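You operate a simulated robot arm through the tools that you are given. There is no shell and no other tool.

Carry out the task below with a simulated robot arm. There is one attempt and no reset: what you move stays moved.

Task
Start the Middle line, track its belt onto the mark and stop it.
Fine: the main switch goes on first; the dark display tells where the edge runs; a click of the grey dial moves it 4 mm; it must read On mark before Stop; the other dials stay; one button at a time.

Only the result counts: the job must be done as asked and must still hold three seconds after the hand-in. Knocking over, shifting, dropping, spilling or breaking anything else fails it.

Robot
A 7-joint arm with a two-finger parallel gripper, fixed in place. Base frame: the origin is at the foot of the arm, x ahead of it, y to its left, z up. Units: mm, degrees, N and s.
With the tool pointing down near the work surface it reaches from about 100 to 620 mm from the base axis. Its first joint turns from -143.0 to 143.0 degrees. Payload 3 kg.
The TCP is the grasp point between the finger pads, 30 mm short of the fingertips. In the tool frame z runs along the fingers and y along their closing line. Largest opening 110 mm; finger width 20, thickness 10; the body of the gripper, 48 by 112 mm, starts 55 mm behind the TCP.
Orientation is that of the tool frame in the base frame, as [roll, pitch, yaw] about the fixed x, y, z axes, in that order (R = Rz(yaw) Ry(pitch) Rx(roll)). With the fingers straight down and closing along the base's y, the tool's x points along the base's -x, its y along +y and its z along -z.

Tools
- The arm moves only by the tool apply_moves. Its argument "commands" is a list of rows, each a list of 3 entries, a list of its own where there are three numbers: the turn, a rotation vector about the tool's x, y, z in units of 4 degrees (1.0 is 4 degrees), then the shift along the tool's x, y, z in units of 40 mm (1.0 is 40 mm), then the opening, from 0 (shut) to 1 (fully open). In form: [[[wx, wy, wz], [x, y, z], grip], ...]. A call has 1 to 20 rows; each row shifts and turns the commanded pose from where the row before left it, along the tool's axes as they then stand. A call with a number of a shift or a turn outside -1 to 1 is refused whole. A row lasts 0.2 s, in which the tool goes at most 50 mm and 8.6 degrees; a call with a longer step from one row to the next is refused whole, and so is a gripper value outside its range. A pose out of reach is approached as far as the arm can. The call stops where the force on the tool passes 40 N (or 10 N more than at its start, if that is more) or the arm is blocked; 0.2 s more then pass. The fingers move at their own pace (about 108 mm/s each) and stop on an object; they squeeze with about 31 N. The grip force told is the motor's: it shows also when the fingers shut on nothing. Time passes only in rows, and 0.2 s behind the last, so rows that do not move let the fingers close. It gives the time, the measured TCP pose, the force on the tool (base axes), the opening and the grip force at its end, in the units of the frame above (readings bear some noise), with the torque about the TCP (base axes, N m) and any sound that the robot's microphone picked up.
- Cameras (640 x 400 px; columns grow to the right, rows downward): "scene" is fixed at [53.7, 485.3, 1427.7]; the picture's right is [-0.37, -0.93, 0.00], its down [-0.50, 0.20, -0.84] and it looks along [0.78, -0.31, -0.54] (base axes); focal length 308 px, centre (320, 200). "wrist" rides on the gripper at [72, 17, -103] in the tool frame; the picture's right is [-0.23, 0.97, 0.00], its down [-0.76, -0.18, -0.62] and it looks along [-0.61, -0.14, 0.78] (tool axes); focal length 222 px, centre (320, 200).
- capture(camera): a new picture of that camera. No time passes.
- move_column(by): slides the trunk up (or, below 0, down) by that many mm; the arm rides with it, the base frame stays. It gives what a move gives, with no picture.
- locate(camera, pixels): for up to 12 pixels [column, row] of the newest picture of that camera ("zoom" is the newest enlarged one), the place [x, y, z] in the base frame of the surface seen there, good to about 2 mm, but the place of the scene camera against the robot may be out by one fixed shift of up to 25 mm in any direction. No time passes.
- close_up(camera, box): a new picture of the part [left, top, right, bottom] of that camera's present view, enlarged. No time passes.
- finish_job(): hands the job in; it is judged then, once.

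Leave the gripper open and the arm clear of the work at the hand-in unless told otherwise.

The tools are called after "Request:" as a command line: name --argument value ..., lists and objects as JSON in quotes. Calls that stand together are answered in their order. apply_moves: Moves the arm, as the interface text tells. Its arguments: {"type":"object","properties":{"commands":{"type":"array","items":{"type":"array"}}},"required":["commands"]} The other tools are called the same way: move_column (by) slides the trunk up or down; capture (camera) takes a picture; locate (camera, pixels) gives the place of the surface under pixels of a picture; close_up (camera, box) takes an enlarged picture of a part of a camera's view; finish_job () hands the job in.

At the start:

```text
time: 0.0
tcp_pos: [594.1, 223.1, 1099.6]
orientation: [180.0, 0.0, 180.0]
contact_force: [-0.1, -0.1, 0.5]
ft_torque: [0.0, 0.0, 0.01]
finger_gap: 109.8
grip_force: 0.0
trunk travel left (down, up): [-628.0, 262.0]
```

scene: 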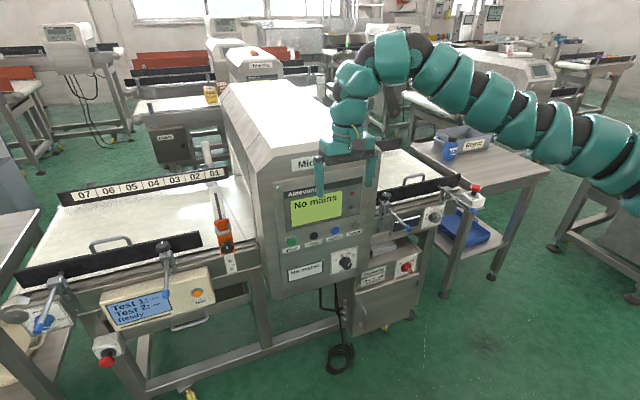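
wrist: 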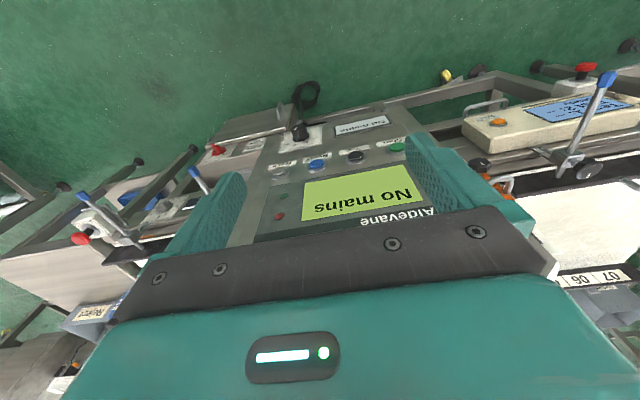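

I see a machine labelled "Mid..." with an "Aldevane" panel that reads "No mains". I'll enlarge the panel area and the surrounding parts before I move anything.

Request:
close_up --camera "scene" --box '[260, 150, 420, 250]'

Request:
close_up --camera "scene" --box '[260, 220, 440, 332]'

Request:
close_up --camera "scene" --box '[360, 130, 520, 230]'

Request:
close_up --camera "scene" --box '[0, 230, 260, 392]'

Request:
close_up --camera "wrist" --box '[200, 80, 440, 230]'

```text
4.00 times, centred on (340, 200) of scene
```

zoom: 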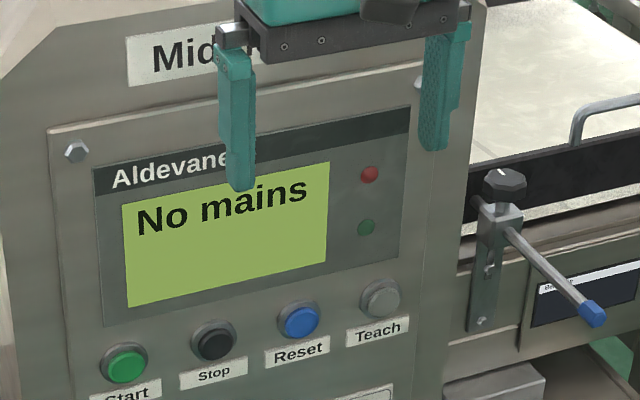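

```text
3.56 times, centred on (350, 276) of scene
```

zoom: 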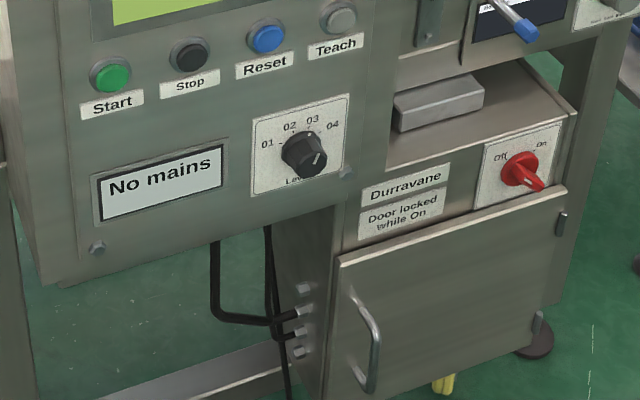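

```text
4.00 times, centred on (440, 180) of scene
```

zoom: 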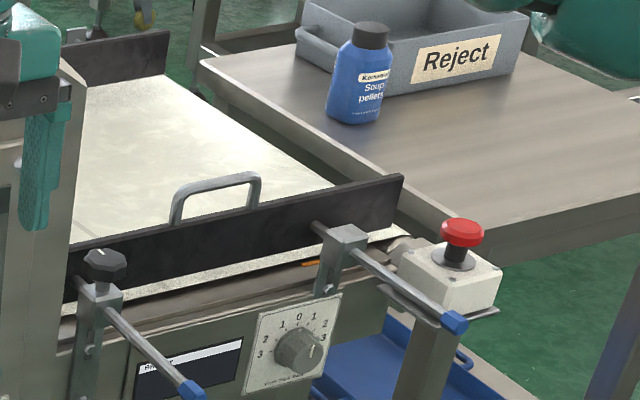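

```text
2.46 times, centred on (130, 311) of scene
```

zoom: 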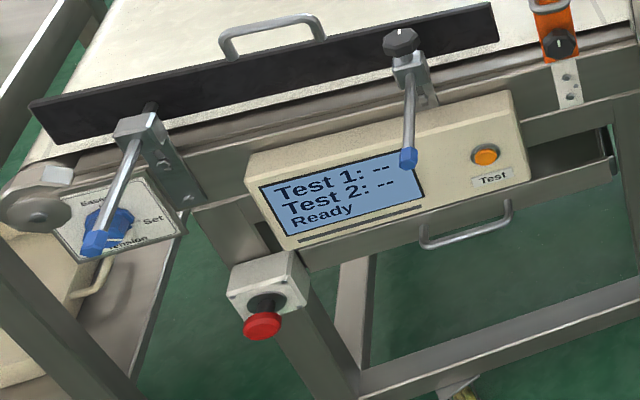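

```text
2.67 times, centred on (320, 155) of wrist
```

zoom: 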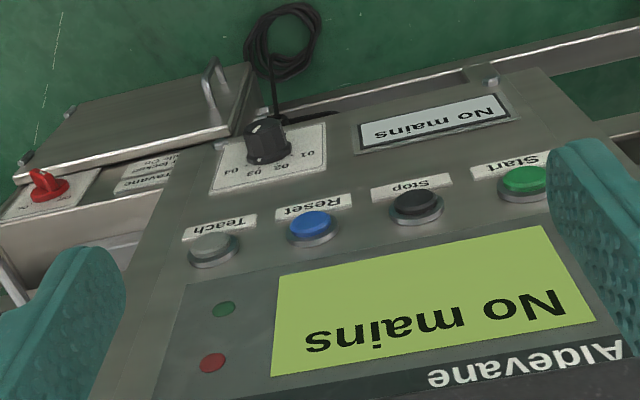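

The red rotary switch on the Durravane cabinet looks like the main switch. The grey dial marked 3-2-1-0-1-2-3 and a dark display sit on the outfeed frame. I'll enlarge these further, along with both red mushroom buttons and the start buttons.

Request:
close_up --camera "scene" --box '[380, 190, 460, 240]'

Request:
close_up --camera "scene" --box '[350, 240, 430, 290]'

Request:
close_up --camera "scene" --box '[0, 290, 80, 340]'

Request:
close_up --camera "wrist" --box '[0, 110, 240, 260]'

Request:
close_up --camera "scene" --box '[140, 0, 380, 150]'

```text
8.00 times, centred on (420, 215) of scene
```

zoom: 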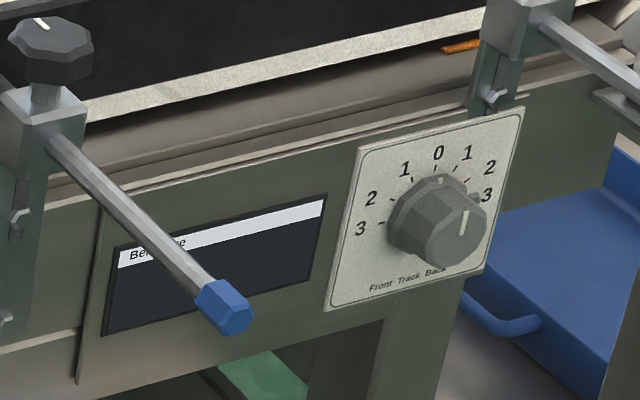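

```text
8.00 times, centred on (390, 265) of scene
```

zoom: 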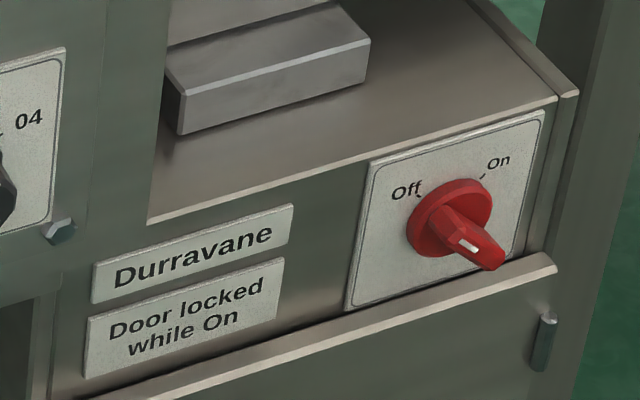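

```text
8.00 times, centred on (40, 315) of scene
```

zoom: 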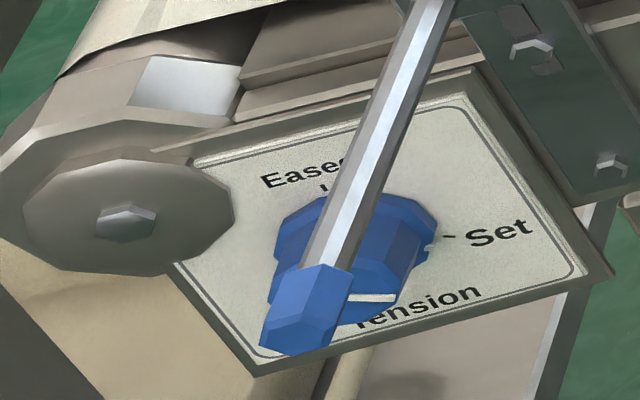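

```text
2.67 times, centred on (120, 185) of wrist
```

zoom: 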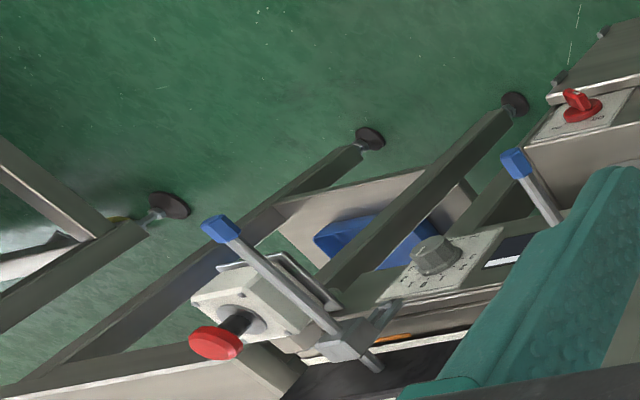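

```text
2.67 times, centred on (260, 75) of scene
```

zoom: 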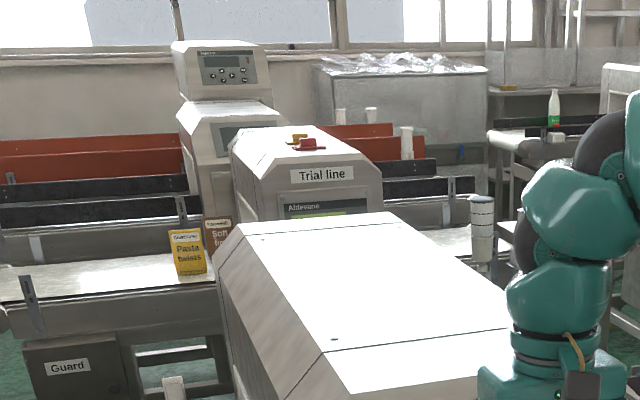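

Next I'll measure where the parts are, taking places on the panel, switch, dial and displays from the scene picture.

Request:
capture --camera "scene"

Request:
locate --camera "scene" --pixels '[[291, 242], [314, 236], [335, 231], [355, 225], [345, 264], [408, 267], [431, 215], [305, 270], [413, 219], [476, 187], [274, 184], [362, 178]]'

Request:
locate --camera "wrist" --pixels '[[397, 147], [357, 156], [316, 164], [278, 172], [300, 133], [217, 150], [163, 207], [362, 195], [198, 174], [130, 175], [375, 223], [290, 200]]'

```text
taken
```

scene: 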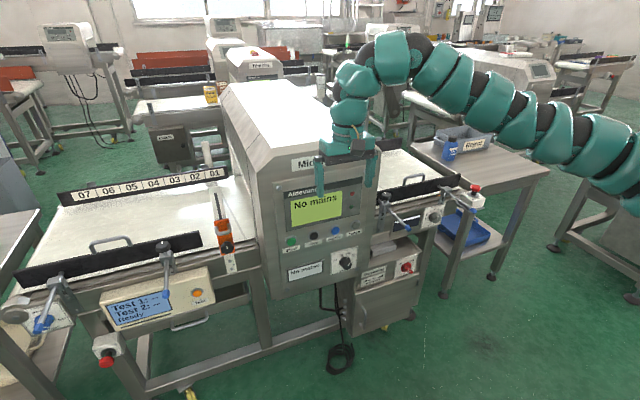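

```text
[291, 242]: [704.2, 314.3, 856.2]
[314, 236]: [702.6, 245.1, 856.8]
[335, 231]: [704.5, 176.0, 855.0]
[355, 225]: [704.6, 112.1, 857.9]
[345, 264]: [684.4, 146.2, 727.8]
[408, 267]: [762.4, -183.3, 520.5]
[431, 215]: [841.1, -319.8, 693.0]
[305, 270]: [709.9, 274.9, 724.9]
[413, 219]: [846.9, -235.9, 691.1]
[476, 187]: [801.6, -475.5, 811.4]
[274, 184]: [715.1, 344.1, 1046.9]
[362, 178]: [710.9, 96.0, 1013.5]
```

```text
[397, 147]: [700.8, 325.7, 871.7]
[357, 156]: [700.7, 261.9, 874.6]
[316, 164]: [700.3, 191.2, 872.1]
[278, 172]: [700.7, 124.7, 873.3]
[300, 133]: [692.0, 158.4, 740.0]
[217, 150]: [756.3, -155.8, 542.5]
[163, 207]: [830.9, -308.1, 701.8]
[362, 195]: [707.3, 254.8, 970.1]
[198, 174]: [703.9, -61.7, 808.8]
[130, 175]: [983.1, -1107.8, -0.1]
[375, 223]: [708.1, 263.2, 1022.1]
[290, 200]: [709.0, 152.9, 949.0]
```

The wrist camera puts the buttons at x≈700, z≈872 with y of 326, 262, 191 and 125. The scene camera reads about 15 mm lower in both y and z, so I'll use wrist positions for contact. First I'll back off from the panel (tool +x is base −x) and begin tilting the fingers forward about the tool's −y.

Request:
apply_moves --commands '[[[0, 0, 0], [1, 0, 0], 1], [[0, 0, 0], [1, 0, 0], 1], [[0, 0, 0], [1, 0, 0], 1], [[0, -1, 0], [0, 0, 0], 1], [[0, -1, 0], [0, 0, 0], 1], [[0, -1, 0], [0, 0, 0], 1], [[0, -1, 0], [0, 0, 0], 1], [[0, -1, 0], [0, 0, 0], 1], [[0, -1, 0], [0, 0, 0], 1], [[0, -1, 0], [0, 0, 0], 1], [[0, -1, 0], [0, 0, 0], 1], [[0, -1, 0], [0, 0, 0], 1], [[0, -1, 0], [0, 0, 0], 1], [[0, -1, 0], [0, 0, 0], 1]]'

```text
time: 3.0
tcp_pos: [514.4, 232.9, 1077.4]
orientation: [-179.9, -0.4, 179.9]
contact_force: [0.4, -0.7, 0.5]
ft_torque: [0.04, -0.01, 0.0]
finger_gap: 110.0
grip_force: 0.2
out of reach, approached as far as the arm can: row 1, 2, 3, 4, 5, 6, 7, 8, 9, 10, 11, 12, 13, 14
trunk travel left (down, up): [-628.0, 262.0]
```

Every row was reported out of reach, and the tool still points down at (514, 233, 1077). I'll take a picture to see how the arm is posed.

Request:
capture --camera "scene"

Request:
capture --camera "wrist"

```text
taken
```

scene: 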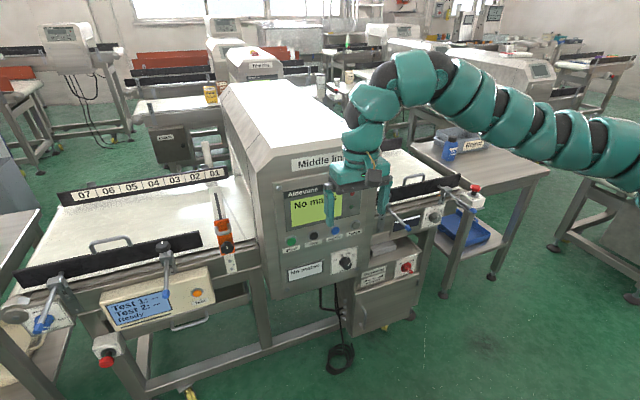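

```text
taken
```

wrist: 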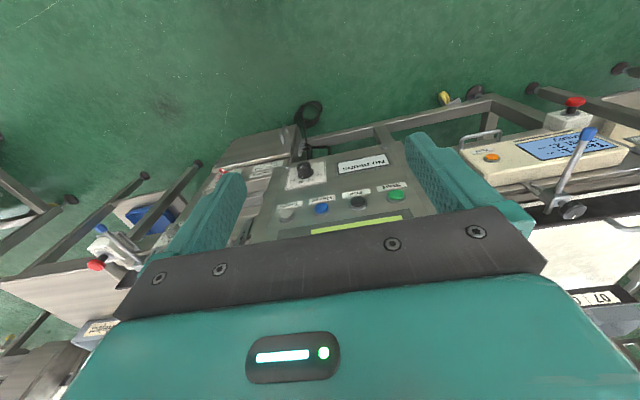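

I'll measure points along the arm to understand its pose and the shoulder height.

Request:
locate --camera "scene" --pixels '[[630, 145], [600, 145], [570, 135], [540, 120], [510, 105], [480, 90], [455, 75], [415, 75], [375, 102], [363, 135], [360, 170], [620, 190]]'

```text
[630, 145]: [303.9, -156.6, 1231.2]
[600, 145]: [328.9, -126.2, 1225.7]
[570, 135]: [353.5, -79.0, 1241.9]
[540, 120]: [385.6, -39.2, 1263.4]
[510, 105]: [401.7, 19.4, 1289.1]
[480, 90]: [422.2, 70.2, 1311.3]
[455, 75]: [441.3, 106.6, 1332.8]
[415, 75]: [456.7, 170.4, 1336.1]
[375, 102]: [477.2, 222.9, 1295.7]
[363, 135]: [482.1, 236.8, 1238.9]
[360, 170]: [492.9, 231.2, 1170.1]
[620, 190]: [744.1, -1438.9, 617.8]
```

The forearm reaches in from the right and rises to a wrist bent sharply down, so the backward move probably hit a joint limit. I'll send one zero row to see which pose is now commanded.

Request:
apply_moves --commands '[[[0, 0, 0], [0, 0, 0], 1]]'

```text
time: 3.4
tcp_pos: [514.0, 234.3, 1077.0]
orientation: [-180.0, -0.3, 179.9]
contact_force: [-0.4, -0.6, 1.0]
ft_torque: [0.0, 0.0, 0.0]
finger_gap: 110.0
grip_force: 0.0
trunk travel left (down, up): [-628.0, 262.0]
```

The command was reset to the measured pose and nothing is out of reach now. I'll try two small rows that only rotate about −y.

Request:
apply_moves --commands '[[[0, -1, 0], [0, 0, 0], 1], [[0, -1, 0], [0, 0, 0], 1], [[0, 0, 0], [0, 0, 0], 1]]'

```text
time: 4.2
tcp_pos: [513.7, 232.8, 1076.8]
orientation: [180.0, -0.3, 179.9]
contact_force: [-0.1, -0.8, 0.2]
ft_torque: [-0.01, 0.01, -0.02]
finger_gap: 109.9
grip_force: 0.0
out of reach, approached as far as the arm can: row 1, 2
trunk travel left (down, up): [-628.0, 262.0]
```

Rotating about −y is out of reach here too. I'll test turning about the tool's own axis and moving down, to find which directions are free.

Request:
apply_moves --commands '[[[0, 0, 1], [0, 0, 0], 1], [[0, 0, 1], [0, 0, 0], 1], [[0, 0, 1], [0, 0, 0], 1]]'

Request:
apply_moves --commands '[[[0, 0, 0], [0, 0, 1], 1], [[0, 0, 0], [0, 0, 1], 1], [[0, 0, 0], [0, 0, 0], 1]]'

```text
time: 5.0
tcp_pos: [517.1, 241.2, 1078.3]
orientation: [-179.9, -0.3, 167.8]
contact_force: [-0.5, 0.1, -1.2]
ft_torque: [0.0, -0.01, -0.03]
finger_gap: 110.0
grip_force: 0.1
out of reach, approached as far as the arm can: row 1
trunk travel left (down, up): [-628.0, 262.0]
```

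```text
time: 5.8
tcp_pos: [520.0, 240.1, 1048.3]
orientation: [-179.8, -0.5, 167.6]
contact_force: [0.2, -0.9, -1.1]
ft_torque: [0.02, 0.03, -0.01]
finger_gap: 110.0
grip_force: 0.1
out of reach, approached as far as the arm can: row 1, 2
trunk travel left (down, up): [-628.0, 262.0]
```

Neither direction is fully free. I'll try tilting while also shifting forward, so that the wrist stays roughly where it is.

Request:
apply_moves --commands '[[[0, -1, 0], [-0.44, 0, 0], 1], [[0, -1, 0], [-0.44, 0, 0], 1], [[0, -1, 0], [-0.44, 0, 0], 1], [[0, 0, 0], [0, 0, 0], 1]]'

```text
time: 6.8
tcp_pos: [571.9, 222.0, 1055.1]
orientation: [-179.8, 9.6, 167.6]
contact_force: [-0.6, -0.1, 0.3]
ft_torque: [0.03, -0.01, 0.04]
finger_gap: 110.0
grip_force: 0.0
out of reach, approached as far as the arm can: row 1, 2, 3
trunk travel left (down, up): [-628.0, 262.0]
```

It moved forward and tilted about 10°, so the limit is the wrist coming too close to the shoulder. I'd guess a minimum of about 590 mm with the shoulder near z≈1150. I'll raise the trunk so the wrist can work below the shoulder, where it can point forward.

Request:
move_column --by 260

Request:
apply_moves --commands '[[[0, 0, -1], [-0.3, 0, 0], 1], [[0, 0, -1], [-0.3, 0, 0], 1], [[0, 0, -1], [-0.3, 0, 0], 1], [[0, 0, 0], [0, 0, 0.5], 1], [[0, 0, 0], [0, 0, 0.5], 1], [[0, 0, 0], [0, 0, 0], 1]]'

```text
time: 9.5
tcp_pos: [572.1, 221.7, 1314.0]
orientation: [-179.8, 9.5, 167.5]
contact_force: [-0.8, -1.0, 0.1]
ft_torque: [0.01, 0.03, 0.03]
finger_gap: 110.0
grip_force: 0.0
trunk travel left (down, up): [-888.0, 2.0]
```

```text
time: 10.9
tcp_pos: [613.2, 216.0, 1279.3]
orientation: [-177.8, 9.2, 179.7]
contact_force: [-0.6, 0.0, 0.1]
ft_torque: [0.0, 0.02, 0.02]
finger_gap: 110.2
grip_force: 0.1
trunk travel left (down, up): [-888.0, 2.0]
```

That worked with nothing out of reach. Now I'll go straight down at x≈613, clear of the panel at 708.

Request:
apply_moves --commands '[[[0, 0, 0], [0.16, 0, 0.98], 1], [[0, 0, 0], [0.16, 0, 0.98], 1], [[0, 0, 0], [0.16, 0, 0.98], 1], [[0, 0, 0], [0.16, 0, 0.98], 1], [[0, 0, 0], [0.16, 0, 0.98], 1], [[0, 0, 0], [0.16, 0, 0.98], 1]]'

```text
time: 12.3
tcp_pos: [615.2, 207.2, 1041.9]
orientation: [-177.8, 9.3, 179.7]
contact_force: [0.0, 0.2, -0.6]
ft_torque: [0.01, 0.02, 0.01]
finger_gap: 110.1
grip_force: 0.1
trunk travel left (down, up): [-888.0, 2.0]
```

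The way down is still clear, so I'll go down another 200 mm.

Request:
apply_moves --commands '[[[0, 0, 0], [0.16, 0, 0.98], 1], [[0, 0, 0], [0.16, 0, 0.98], 1], [[0, 0, 0], [0.16, 0, 0.98], 1], [[0, 0, 0], [0.16, 0, 0.98], 1], [[0, 0, 0], [0.16, 0, 0.98], 1]]'

```text
time: 13.5
tcp_pos: [607.4, 184.3, 860.6]
orientation: [-177.8, 9.1, 179.7]
contact_force: [-1.0, -0.5, 0.4]
ft_torque: [0.03, 0.01, -0.01]
finger_gap: 110.2
grip_force: 0.0
out of reach, approached as far as the arm can: row 5
trunk travel left (down, up): [-888.0, 2.0]
```

Row 5 hit a limit at (607, 184, 861). I'll take pictures to see the arm's pose.

Request:
capture --camera "scene"

Request:
capture --camera "wrist"

```text
taken
```

scene: 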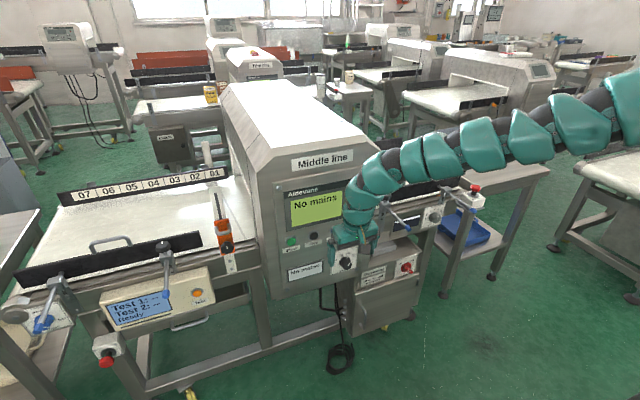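

```text
taken
```

wrist: 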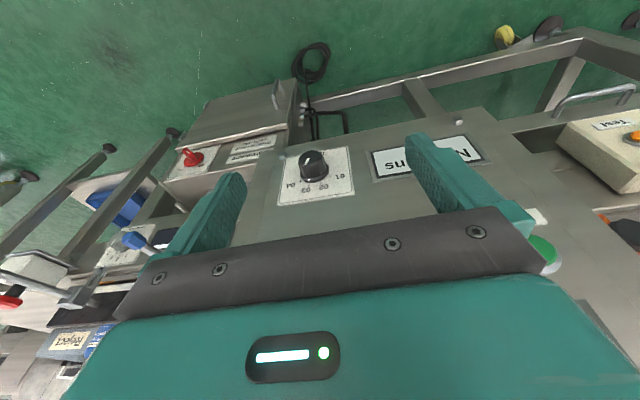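

I'll measure along the arm once more to find the elbow and the wrist centre.

Request:
locate --camera "scene" --pixels '[[632, 90], [610, 105], [580, 115], [555, 125], [530, 135], [490, 143], [465, 150], [438, 155], [410, 160], [383, 170], [365, 195], [355, 230]]'

```text
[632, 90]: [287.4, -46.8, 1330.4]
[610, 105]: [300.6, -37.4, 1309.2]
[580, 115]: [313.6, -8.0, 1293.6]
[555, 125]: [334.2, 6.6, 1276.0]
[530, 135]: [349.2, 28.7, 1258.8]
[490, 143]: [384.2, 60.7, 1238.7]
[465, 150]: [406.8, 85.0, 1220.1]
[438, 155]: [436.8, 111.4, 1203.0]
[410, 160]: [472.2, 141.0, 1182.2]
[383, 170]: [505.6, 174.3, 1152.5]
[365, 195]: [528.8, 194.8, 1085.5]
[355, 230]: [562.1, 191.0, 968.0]
```

The arm now looks nearly straight, so this limit is the far end of its reach. The near limit came earlier, higher up. I'll tilt the fingers forward here while drifting up, which draws the wrist back toward the base.

Request:
apply_moves --commands '[[[0, -1, 0], [-0.02, 0, -0.1], 1], [[0, -1, 0], [-0.03, 0, -0.1], 1], [[0, -1, 0], [-0.03, 0, -0.09], 1], [[0, -1, 0], [-0.04, 0, -0.09], 1], [[0, -1, 0], [-0.05, 0, -0.09], 1], [[0, -1, 0], [-0.05, 0, -0.09], 1], [[0, -1, 0], [-0.06, 0, -0.08], 1], [[0, -1, 0], [-0.06, 0, -0.08], 1]]'

```text
time: 15.3
tcp_pos: [607.7, 189.0, 891.2]
orientation: [-177.1, 41.2, -178.9]
contact_force: [0.9, -0.2, 0.2]
ft_torque: [-0.04, -0.01, -0.01]
finger_gap: 109.8
grip_force: 0.1
trunk travel left (down, up): [-888.0, 2.0]
```

The tilt works and pitch is now 41°. I'll carry on to horizontal.

Request:
apply_moves --commands '[[[0, -1, 0], [-0.17, 0, -0.18], 1], [[0, -1, 0], [-0.18, 0, -0.17], 1], [[0, -1, 0], [-0.19, 0, -0.16], 1], [[0, -1, 0], [-0.2, 0, -0.14], 1], [[0, -1, 0], [-0.21, 0, -0.13], 1], [[0, -1, 0], [-0.22, 0, -0.11], 1], [[0, -1, 0], [-0.23, 0, -0.1], 1], [[0, -1, 0], [-0.24, 0, -0.08], 1], [[0, -1, 0], [-0.24, 0, -0.06], 1], [[0, -1, 0], [-0.245, 0, -0.05], 1]]'

```text
time: 17.5
tcp_pos: [610.6, 192.3, 990.0]
orientation: [-165.9, 81.0, -166.7]
contact_force: [-0.9, -0.4, 0.1]
ft_torque: [-0.01, 0.0, 0.0]
finger_gap: 110.1
grip_force: 0.0
trunk travel left (down, up): [-888.0, 2.0]
```

The tool z axis is now about (0.99, −0.02, −0.15). I'll trim the rest to face squarely along +x, then look.

Request:
apply_moves --commands '[[[-0.08, -0.73, 0.18], [0, 0, 0], 1], [[-0.08, -0.73, 0.18], [0, 0, 0], 1], [[-0.08, -0.72, 0.18], [0, 0, 0], 1], [[0, 0, 0], [0, 0, 0], 1]]'

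Request:
capture --camera "wrist"

Request:
capture --camera "scene"

```text
time: 18.5
tcp_pos: [609.5, 191.9, 991.0]
orientation: [145.1, 89.9, 145.4]
contact_force: [0.2, -0.2, 0.0]
ft_torque: [0.01, 0.02, 0.02]
finger_gap: 110.1
grip_force: 0.1
trunk travel left (down, up): [-888.0, 2.0]
```

```text
taken
```

wrist: 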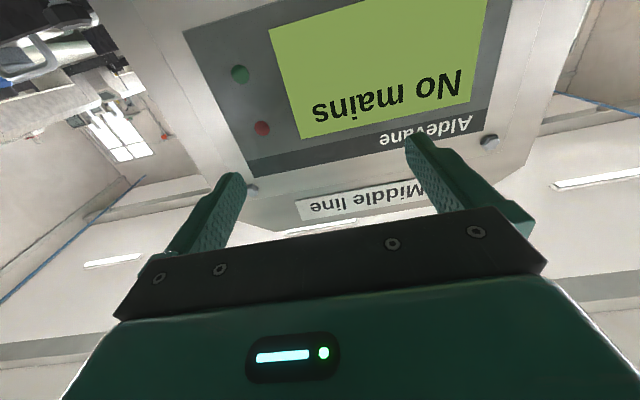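

```text
taken
```

scene: 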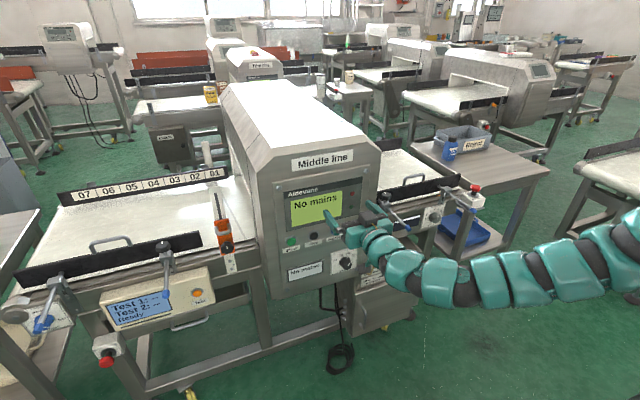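

The tool now faces the panel squarely at (610, 192, 991). The wrist camera hangs below and shows an upside-down view. I'll lower the trunk by 430 mm, well in front of the machine, to come level with the red main switch at z≈540.

Request:
move_column --by -430

Request:
capture --camera "wrist"

Request:
capture --camera "scene"

```text
refused: -430 is not a number from -400 to 400
```

```text
taken
```

wrist: 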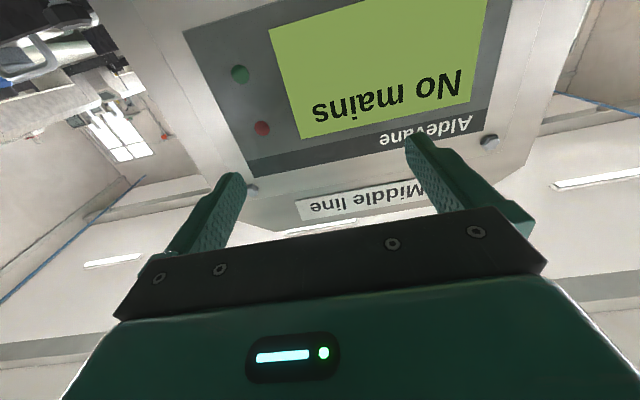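

```text
taken
```

scene: 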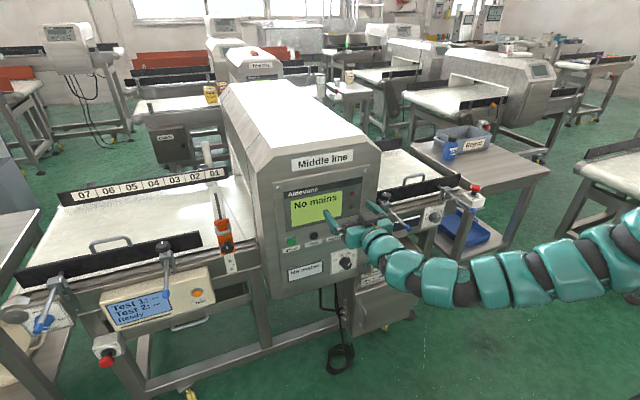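

The trunk step is limited to 400 mm, so I'll lower by 400.

Request:
move_column --by -400

Request:
capture --camera "wrist"

Request:
capture --camera "scene"

```text
time: 22.3
tcp_pos: [610.1, 190.9, 591.0]
orientation: [144.9, 89.9, 144.9]
contact_force: [-0.7, 0.6, 0.2]
ft_torque: [-0.02, 0.01, 0.0]
finger_gap: 110.1
grip_force: 0.1
trunk travel left (down, up): [-488.0, 402.0]
```

```text
taken
```

wrist: 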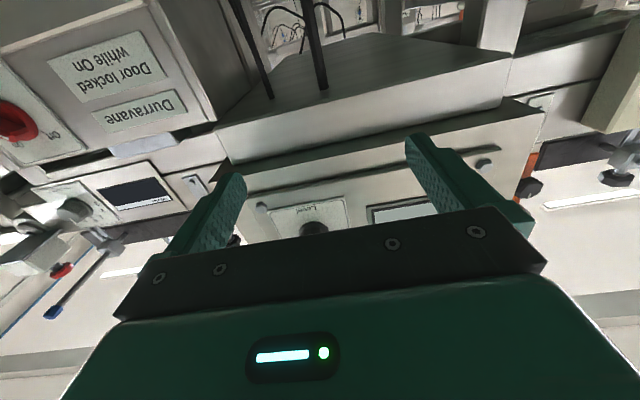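

```text
taken
```

scene: 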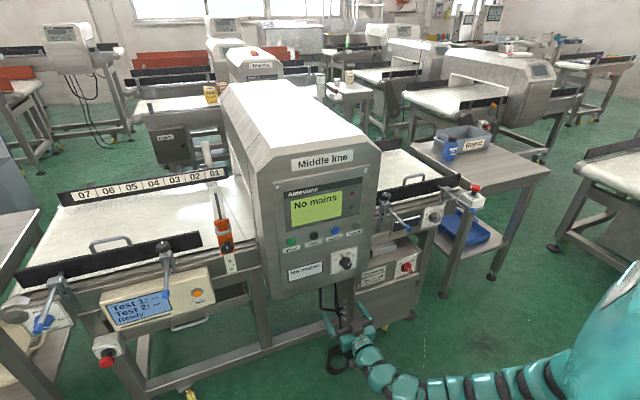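

The view is clear. Before moving sideways I'll locate the blue-tipped rods, the switch and the grey dial in both pictures.

Request:
locate --camera "scene" --pixels '[[407, 225], [400, 215], [455, 211], [446, 197], [404, 213], [386, 195], [410, 260], [412, 269], [395, 240], [376, 249], [419, 250], [428, 218]]'

Request:
locate --camera "wrist" --pixels '[[15, 120], [70, 211], [145, 195], [54, 312], [90, 268], [60, 270], [180, 100], [45, 140], [130, 50], [190, 185], [30, 105], [75, 205]]'

Request:
close_up --camera "wrist" --box '[0, 60, 240, 210]'

```text
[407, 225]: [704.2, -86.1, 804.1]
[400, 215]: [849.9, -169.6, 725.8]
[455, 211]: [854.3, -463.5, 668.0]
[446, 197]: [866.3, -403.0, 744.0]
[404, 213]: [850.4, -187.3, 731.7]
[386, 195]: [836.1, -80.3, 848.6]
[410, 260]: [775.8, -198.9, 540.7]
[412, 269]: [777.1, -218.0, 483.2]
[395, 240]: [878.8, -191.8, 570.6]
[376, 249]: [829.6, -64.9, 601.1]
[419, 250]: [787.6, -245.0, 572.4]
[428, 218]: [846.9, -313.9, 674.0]
```

```text
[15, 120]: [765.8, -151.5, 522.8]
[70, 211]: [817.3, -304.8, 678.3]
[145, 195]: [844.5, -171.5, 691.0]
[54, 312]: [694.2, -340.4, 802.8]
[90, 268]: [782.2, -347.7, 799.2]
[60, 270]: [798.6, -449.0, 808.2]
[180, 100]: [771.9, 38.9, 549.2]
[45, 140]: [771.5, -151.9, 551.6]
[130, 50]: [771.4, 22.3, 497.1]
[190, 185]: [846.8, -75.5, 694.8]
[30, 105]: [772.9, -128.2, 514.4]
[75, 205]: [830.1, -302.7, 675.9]
```

```text
2.67 times, centred on (120, 135) of wrist
```

zoom: 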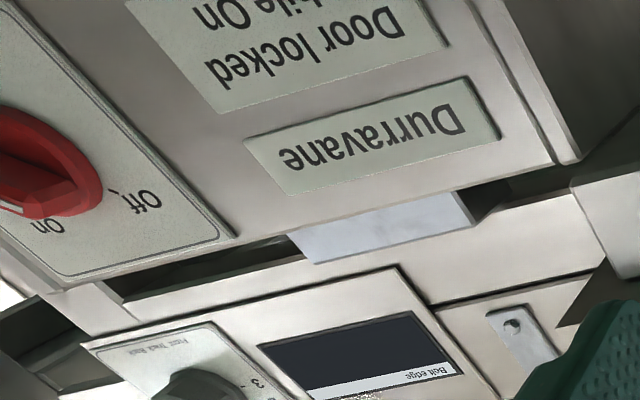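

The rods' blue tips reach out to x≈694 at z≈800–820, near y≈−72 and y≈−340, so the level at z≈590 is clear. I'll move right toward the switch, staying at x≈610.

Request:
apply_moves --commands '[[[0, 0, 0], [0, -1, 0], 1], [[0, 0, 0], [0, -1, 0], 1], [[0, 0, 0], [0, -1, 0], 1], [[0, 0, 0], [0, -1, 0], 1], [[0, 0, 0], [0, -1, 0], 1], [[0, 0, 0], [0, -1, 0], 1], [[0, 0, 0], [0, -1, 0], 1], [[0, 0, 0], [0, -1, 0], 1], [[0, 0, 0], [0, 0, 0], 1]]'

Request:
capture --camera "wrist"

```text
time: 24.3
tcp_pos: [609.2, -128.1, 592.4]
orientation: [139.1, 89.8, 139.3]
contact_force: [-0.6, 0.3, 0.6]
ft_torque: [0.0, -0.01, 0.02]
finger_gap: 110.1
grip_force: 0.0
trunk travel left (down, up): [-488.0, 402.0]
```

```text
taken
```

wrist: 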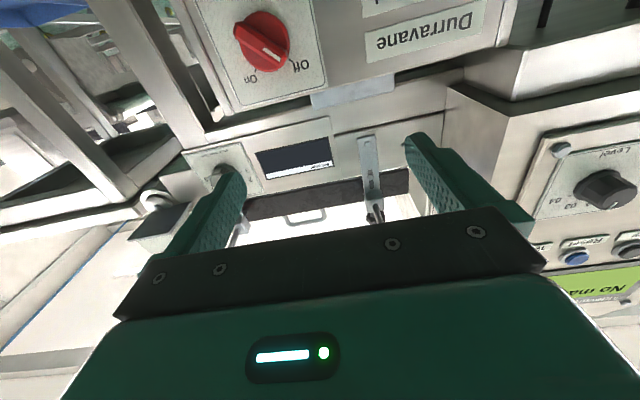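

I can now see the red switch at pixel (262, 42) and the dark display at (293, 158). I'll enlarge both.

Request:
close_up --camera "wrist" --box '[190, 0, 350, 100]'

Request:
locate --camera "zoom" --pixels '[[290, 165], [250, 150], [340, 220], [325, 250], [300, 90], [360, 200], [240, 290], [430, 260], [230, 310], [480, 220], [370, 145], [190, 140]]'

Request:
close_up --camera "wrist" --box '[180, 110, 340, 210]'

```text
4.00 times, centred on (270, 50) of wrist
```

zoom: 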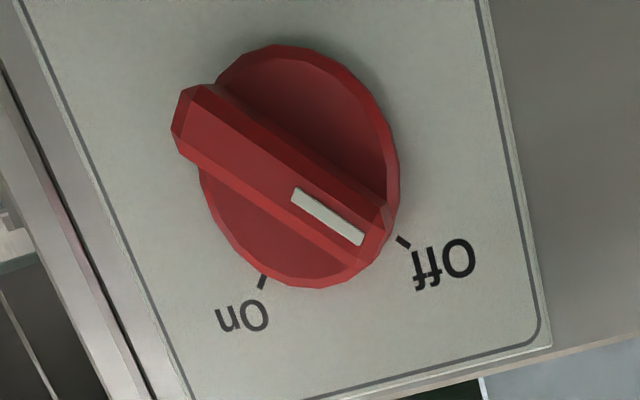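

```text
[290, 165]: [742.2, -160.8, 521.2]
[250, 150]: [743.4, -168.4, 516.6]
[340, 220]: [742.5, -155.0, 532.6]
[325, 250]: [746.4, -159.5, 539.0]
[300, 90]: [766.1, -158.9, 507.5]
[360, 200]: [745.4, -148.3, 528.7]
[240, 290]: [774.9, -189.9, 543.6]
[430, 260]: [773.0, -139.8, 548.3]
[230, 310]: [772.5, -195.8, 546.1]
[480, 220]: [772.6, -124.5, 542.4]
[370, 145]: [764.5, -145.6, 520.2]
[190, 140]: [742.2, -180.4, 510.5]
```

```text
4.00 times, centred on (260, 160) of wrist
```

zoom: 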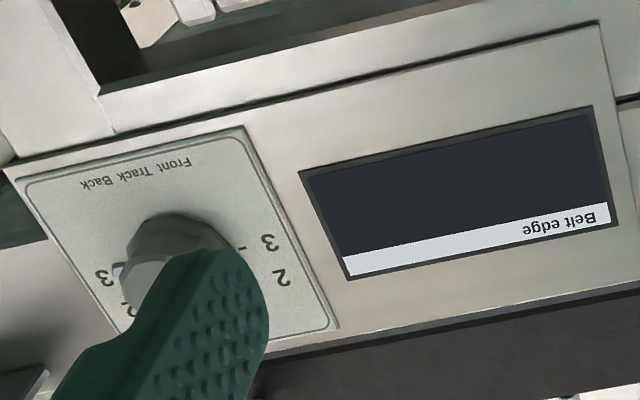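

The switch bar is red, with a white mark pointing up-left at Off. Its front face is at x≈742, the disc at 765 and the plate at 773, and its centre is near y≈−164, z≈524. It needs a 90° clockwise turn. I'll lower the trunk 68 mm, shift right 36 mm, and roll the gripper −45° so its closing line crosses the bar, part-closing as it goes.

Request:
move_column --by -68

Request:
apply_moves --commands '[[[0, 0, 0], [0, -0.9, 0], 0.6], [[0, 0, -1], [0, 0, 0], 0.6], [[0, 0, -1], [0, 0, 0], 0.6], [[0, 0, -1], [0, 0, 0], 0.6], [[0, 0, -1], [0, 0, 0], 0.6], [[0, 0, -1], [0, 0, 0], 0.6], [[0, 0, -1], [0, 0, 0], 0.6], [[0, 0, -1], [0, 0, 0], 0.6], [[0, 0, -1], [0, 0, 0], 0.6], [[0, 0, -1], [0, 0, 0], 0.6], [[0, 0, -1], [0, 0, 0], 0.6], [[0, 0, -1], [0, 0, 0], 0.6], [[0, 0, -0.25], [0, 0, 0], 0.6], [[0, 0, 0], [0, 0, 0], 0.6]]'

Request:
capture --camera "wrist"

```text
time: 25.4
tcp_pos: [610.8, -126.3, 524.7]
orientation: [146.9, 89.9, 146.9]
contact_force: [-0.4, -0.4, -0.4]
ft_torque: [0.0, 0.04, 0.03]
finger_gap: 110.2
grip_force: 0.0
trunk travel left (down, up): [-420.0, 470.0]
```

```text
time: 28.4
tcp_pos: [609.6, -163.0, 523.0]
orientation: [-90.1, 44.9, -90.1]
contact_force: [-0.5, 0.3, -0.2]
ft_torque: [0.0, -0.01, -0.03]
finger_gap: 66.1
grip_force: 0.0
trunk travel left (down, up): [-420.0, 470.0]
```

```text
taken
```

wrist: 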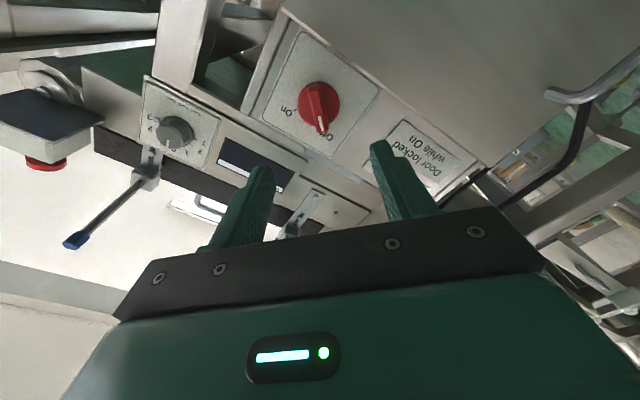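

The roll is right, with the closing line along (y, z) = (0.71, −0.71). I'll enlarge the switch and measure it precisely.

Request:
close_up --camera "wrist" --box '[256, 60, 384, 140]'

Request:
locate --camera "zoom" --pixels '[[310, 130], [325, 340], [290, 200], [350, 200], [320, 250], [300, 270], [345, 270], [230, 220], [415, 210], [320, 110], [250, 280], [400, 290]]'

```text
5.00 times, centred on (320, 100) of wrist
```

zoom: 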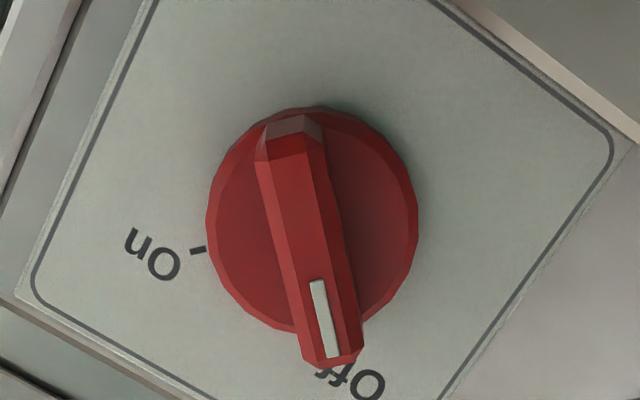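

```text
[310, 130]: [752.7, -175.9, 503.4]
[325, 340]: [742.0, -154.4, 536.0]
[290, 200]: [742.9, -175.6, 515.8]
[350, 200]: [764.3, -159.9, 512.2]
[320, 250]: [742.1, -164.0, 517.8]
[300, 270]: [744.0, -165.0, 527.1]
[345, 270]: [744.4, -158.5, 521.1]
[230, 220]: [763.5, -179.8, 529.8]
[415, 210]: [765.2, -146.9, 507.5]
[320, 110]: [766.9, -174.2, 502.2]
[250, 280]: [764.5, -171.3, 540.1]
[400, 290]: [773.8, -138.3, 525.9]
```

I'll locate the On tick and a few more points on the bar's edges to fix its centre and angle.

Request:
locate --camera "zoom" --pixels '[[197, 250], [315, 285], [333, 350], [265, 160], [325, 150], [305, 360], [360, 345], [212, 225], [418, 210], [322, 105], [290, 165], [300, 230]]'

Request:
close_up --camera "scene" --box '[380, 242, 436, 277]'

```text
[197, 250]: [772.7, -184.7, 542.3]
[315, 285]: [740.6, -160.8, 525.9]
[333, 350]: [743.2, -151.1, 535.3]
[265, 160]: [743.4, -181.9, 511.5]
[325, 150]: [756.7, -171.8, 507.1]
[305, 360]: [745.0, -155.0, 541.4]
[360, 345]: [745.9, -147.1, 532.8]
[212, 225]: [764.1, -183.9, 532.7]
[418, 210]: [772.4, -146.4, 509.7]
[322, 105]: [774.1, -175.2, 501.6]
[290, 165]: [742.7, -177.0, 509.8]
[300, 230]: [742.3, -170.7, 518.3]
```

```text
11.43 times, centred on (408, 260) of scene
```

zoom: 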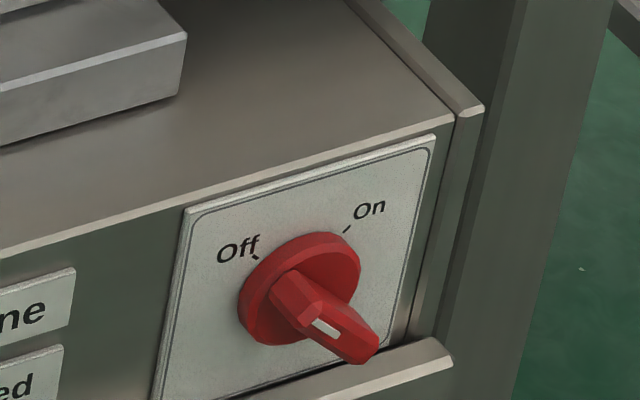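

The bar's midpoint is at y≈−164.5, z≈523 and it points 44° up-left, while the On tick lies at 135°, so the turn is exactly 90°. I'll approach along the tool axis with the fingers 44 mm apart until the tips sit just short of the disc.

Request:
apply_moves --commands '[[[0, 0, 0], [0.027, -0.027, 0], 0.4], [[0, 0, 0], [0, 0, 1], 0.4], [[0, 0, 0], [0, 0, 1], 0.4], [[0, 0, 0], [0, 0, 0.6], 0.4], [[0, 0, 0], [0, 0, 0], 0.4]]'

Request:
capture --camera "wrist"

Request:
close_up --camera "scene" --box '[330, 220, 450, 295]'

```text
time: 29.6
tcp_pos: [714.8, -163.6, 526.3]
orientation: [-90.1, 45.1, -89.9]
contact_force: [0.8, 0.2, -0.6]
ft_torque: [0.01, -0.01, 0.03]
finger_gap: 44.0
grip_force: 0.1
trunk travel left (down, up): [-420.0, 470.0]
```

```text
taken
```

wrist: 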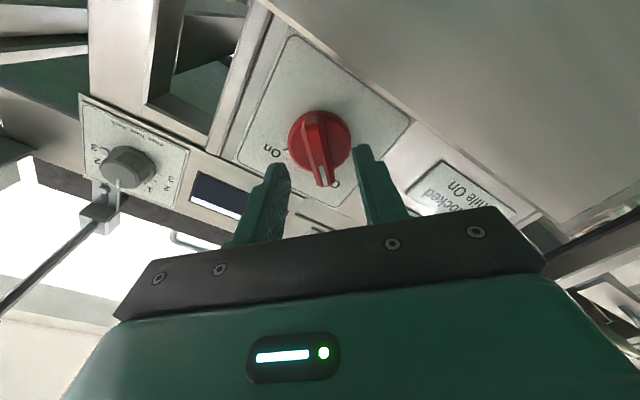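

```text
5.33 times, centred on (390, 258) of scene
```

zoom: 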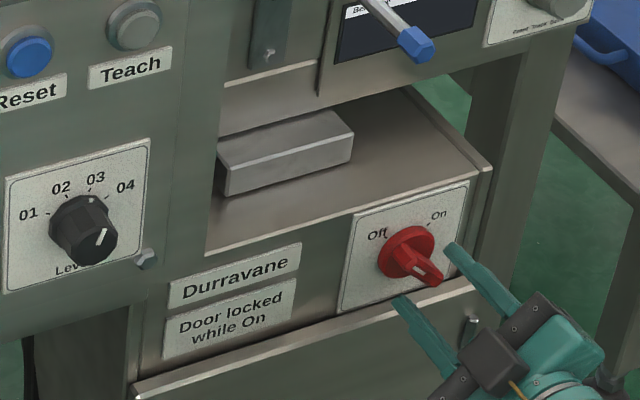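

The fingertips straddle the bar, with the tips centred at about (318, 157) in the wrist view. I'll go in another 13 mm with a 2 mm drop, then close on the bar.

Request:
apply_moves --commands '[[[0, 0, 0], [0.05, 0.02, 0.33], 0.4], [[0, 0, 0], [0, 0, 0], 0.4]]'

Request:
capture --camera "wrist"

```text
time: 30.2
tcp_pos: [727.7, -165.1, 523.3]
orientation: [-90.2, 45.2, -90.0]
contact_force: [0.5, 0.6, -1.1]
ft_torque: [0.0, 0.02, -0.01]
finger_gap: 43.9
grip_force: 0.1
trunk travel left (down, up): [-420.0, 470.0]
```

```text
taken
```

wrist: 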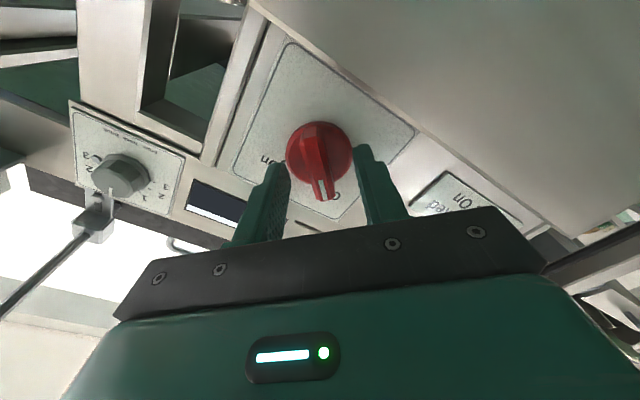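

The position is right at (727.7, −165.1, 523.3). I'll close the fingers on the bar.

Request:
apply_moves --commands '[[[0, 0, 0], [0, 0, 0], 0.2], [[0, 0, 0], [0, 0, 0], 0.05], [[0, 0, 0], [0, 0, 0], 0.05], [[0, 0, 0], [0, 0, 0], 0.05]]'

```text
time: 31.2
tcp_pos: [729.2, -165.6, 522.6]
orientation: [-90.1, 45.0, -90.1]
contact_force: [1.6, -2.4, 2.7]
ft_torque: [-0.03, -0.11, -0.13]
finger_gap: 13.8
grip_force: 44.8
trunk travel left (down, up): [-420.0, 470.0]
```

The bar is gripped with a gap of 13.8 mm. I'll turn clockwise about the tool's +z in small steps, doing the first 44° now.

Request:
apply_moves --commands '[[[0, 0, 1], [0, 0, 0], 0.05], [[0, 0, 1], [0, 0, 0], 0.05], [[0, 0, 1], [0, 0, 0], 0.05], [[0, 0, 1], [0, 0, 0], 0.05], [[0, 0, 1], [0, 0, 0], 0.05], [[0, 0, 1], [0, 0, 0], 0.05], [[0, 0, 1], [0, 0, 0], 0.05], [[0, 0, 1], [0, 0, 0], 0.05], [[0, 0, 1], [0, 0, 0], 0.05], [[0, 0, 1], [0, 0, 0], 0.05], [[0, 0, 1], [0, 0, 0], 0.05]]'

```text
time: 33.6
tcp_pos: [728.5, -165.2, 522.8]
orientation: [-93.2, 89.2, -93.2]
contact_force: [31.4, -5.4, 9.4]
ft_torque: [0.02, 0.38, -0.25]
finger_gap: 13.9
grip_force: 44.9
trunk travel left (down, up): [-420.0, 470.0]
```

It has turned 44°, but a 31 N pull has built up along +x. I'll ease forward by 2 mm and read the force again.

Request:
apply_moves --commands '[[[0, 0, 0], [0, 0, 0.05], 0.05], [[0, 0, 0], [0, 0, 0], 0.05]]'

Request:
capture --camera "wrist"

```text
time: 34.2
tcp_pos: [727.4, -165.6, 523.4]
orientation: [-92.5, 89.0, -92.4]
contact_force: [-5.7, -4.1, 11.4]
ft_torque: [0.0, -0.72, -0.13]
finger_gap: 13.8
grip_force: 45.0
trunk travel left (down, up): [-420.0, 470.0]
```

```text
taken
```

wrist: 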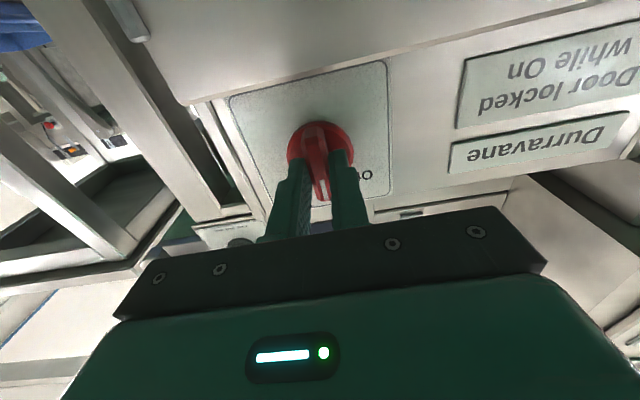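

The force is relieved and the bar has followed to the vertical. I'll continue turning to the On mark.

Request:
apply_moves --commands '[[[0, 0, 1], [0, 0, 0], 0.05], [[0, 0, 1], [0, 0, 0], 0.05], [[0, 0, 1], [0, 0, 0], 0.05], [[0, 0, 1], [0, 0, 0], 0.05], [[0, 0, 1], [0, 0, 0], 0.05], [[0, 0, 1], [0, 0, 0], 0.05]]'

```text
time: 35.6
tcp_pos: [726.5, -165.0, 523.5]
orientation: [90.2, 66.8, 90.3]
contact_force: [-35.5, -1.3, 3.0]
ft_torque: [0.02, -0.56, -0.38]
finger_gap: 13.9
grip_force: 45.1
trunk travel left (down, up): [-420.0, 470.0]
```

The bar is at 67° and the x-force is now −35 N, so I'll ease back 1.6 mm and continue in a shorter step.

Request:
apply_moves --commands '[[[0, 0, 0], [0, 0, -0.04], 0.05], [[0, 0, 0], [0, 0, 0], 0.05]]'

```text
time: 36.2
tcp_pos: [726.3, -164.4, 523.9]
orientation: [90.2, 66.9, 90.2]
contact_force: [-0.5, -5.8, 2.4]
ft_torque: [0.01, 1.28, 0.31]
finger_gap: 13.7
grip_force: 44.8
trunk travel left (down, up): [-420.0, 470.0]
```

Request:
apply_moves --commands '[[[0, 0, 1], [0, 0, 0], 0.05], [[0, 0, 1], [0, 0, 0], 0.05], [[0, 0, 1], [0, 0, 0], 0.05], [[0, 0, 1], [0, 0, 0], 0.05], [[0, 0, 1], [0, 0, 0], 0.05], [[0, 0, 0.5], [0, 0, 0], 0.05]]'

Request:
capture --camera "wrist"

Request:
capture --camera "scene"

```text
time: 37.4
tcp_pos: [729.5, -165.9, 524.0]
orientation: [92.3, 51.4, 91.7]
contact_force: [2.9, -7.6, -11.1]
ft_torque: [-0.01, -1.03, -0.4]
finger_gap: 13.8
grip_force: 45.5
out of reach, approached as far as the arm can: row 4, 5
trunk travel left (down, up): [-420.0, 470.0]
stopped in row 6: the force on the tool passed its limit at 51 N (the readings are from after the stop); the commanded pose is now the measured one
```

```text
taken
```

wrist: 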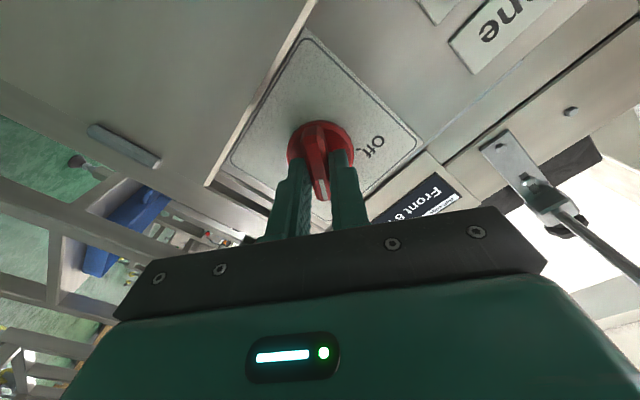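

```text
taken
```

scene: 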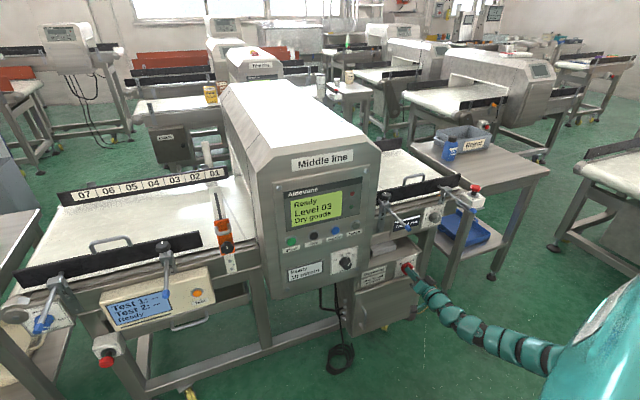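

The displays have lit up. The main panel reads "Ready / Level 03 / Dry goods" and the dark display starts with "Front 8". The turn reached about 84° when the arm met a joint limit. I'll release the bar and look at where it rests.

Request:
apply_moves --commands '[[[0, 0, 0], [0, 0, 0], 0.3], [[0, 0, 0], [0, 0, 0], 0.4], [[0, 0, 0], [0, 0, 0], 0.4]]'

Request:
apply_moves --commands '[[[0, 0, 0], [0, 0, -0.5], 0.4], [[0, 0, 0], [0, 0, -1], 0.4], [[0, 0, 0], [0, 0, -1], 0.4]]'

Request:
capture --camera "wrist"

Request:
close_up --camera "scene" --box '[370, 240, 450, 290]'

```text
time: 38.2
tcp_pos: [728.2, -164.7, 526.3]
orientation: [91.9, 51.6, 91.6]
contact_force: [0.0, 0.1, 0.5]
ft_torque: [0.03, -0.02, 0.01]
finger_gap: 43.8
grip_force: 0.0
trunk travel left (down, up): [-420.0, 470.0]
```

```text
time: 39.0
tcp_pos: [628.9, -163.7, 529.2]
orientation: [91.9, 51.6, 91.6]
contact_force: [-0.1, 0.4, 0.3]
ft_torque: [-0.03, -0.03, 0.04]
finger_gap: 43.8
grip_force: 0.0
trunk travel left (down, up): [-420.0, 470.0]
```

```text
taken
```

wrist: 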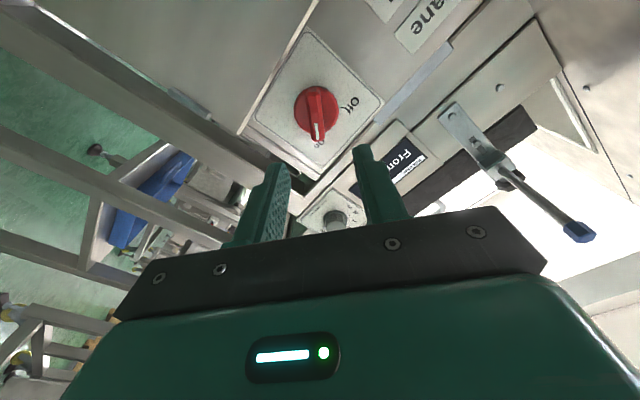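

```text
8.00 times, centred on (410, 265) of scene
```

zoom: 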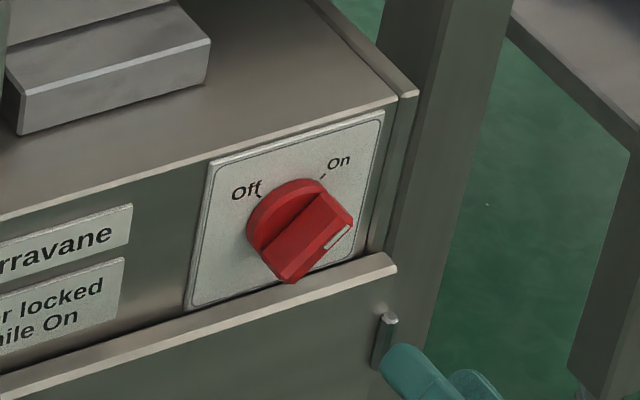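

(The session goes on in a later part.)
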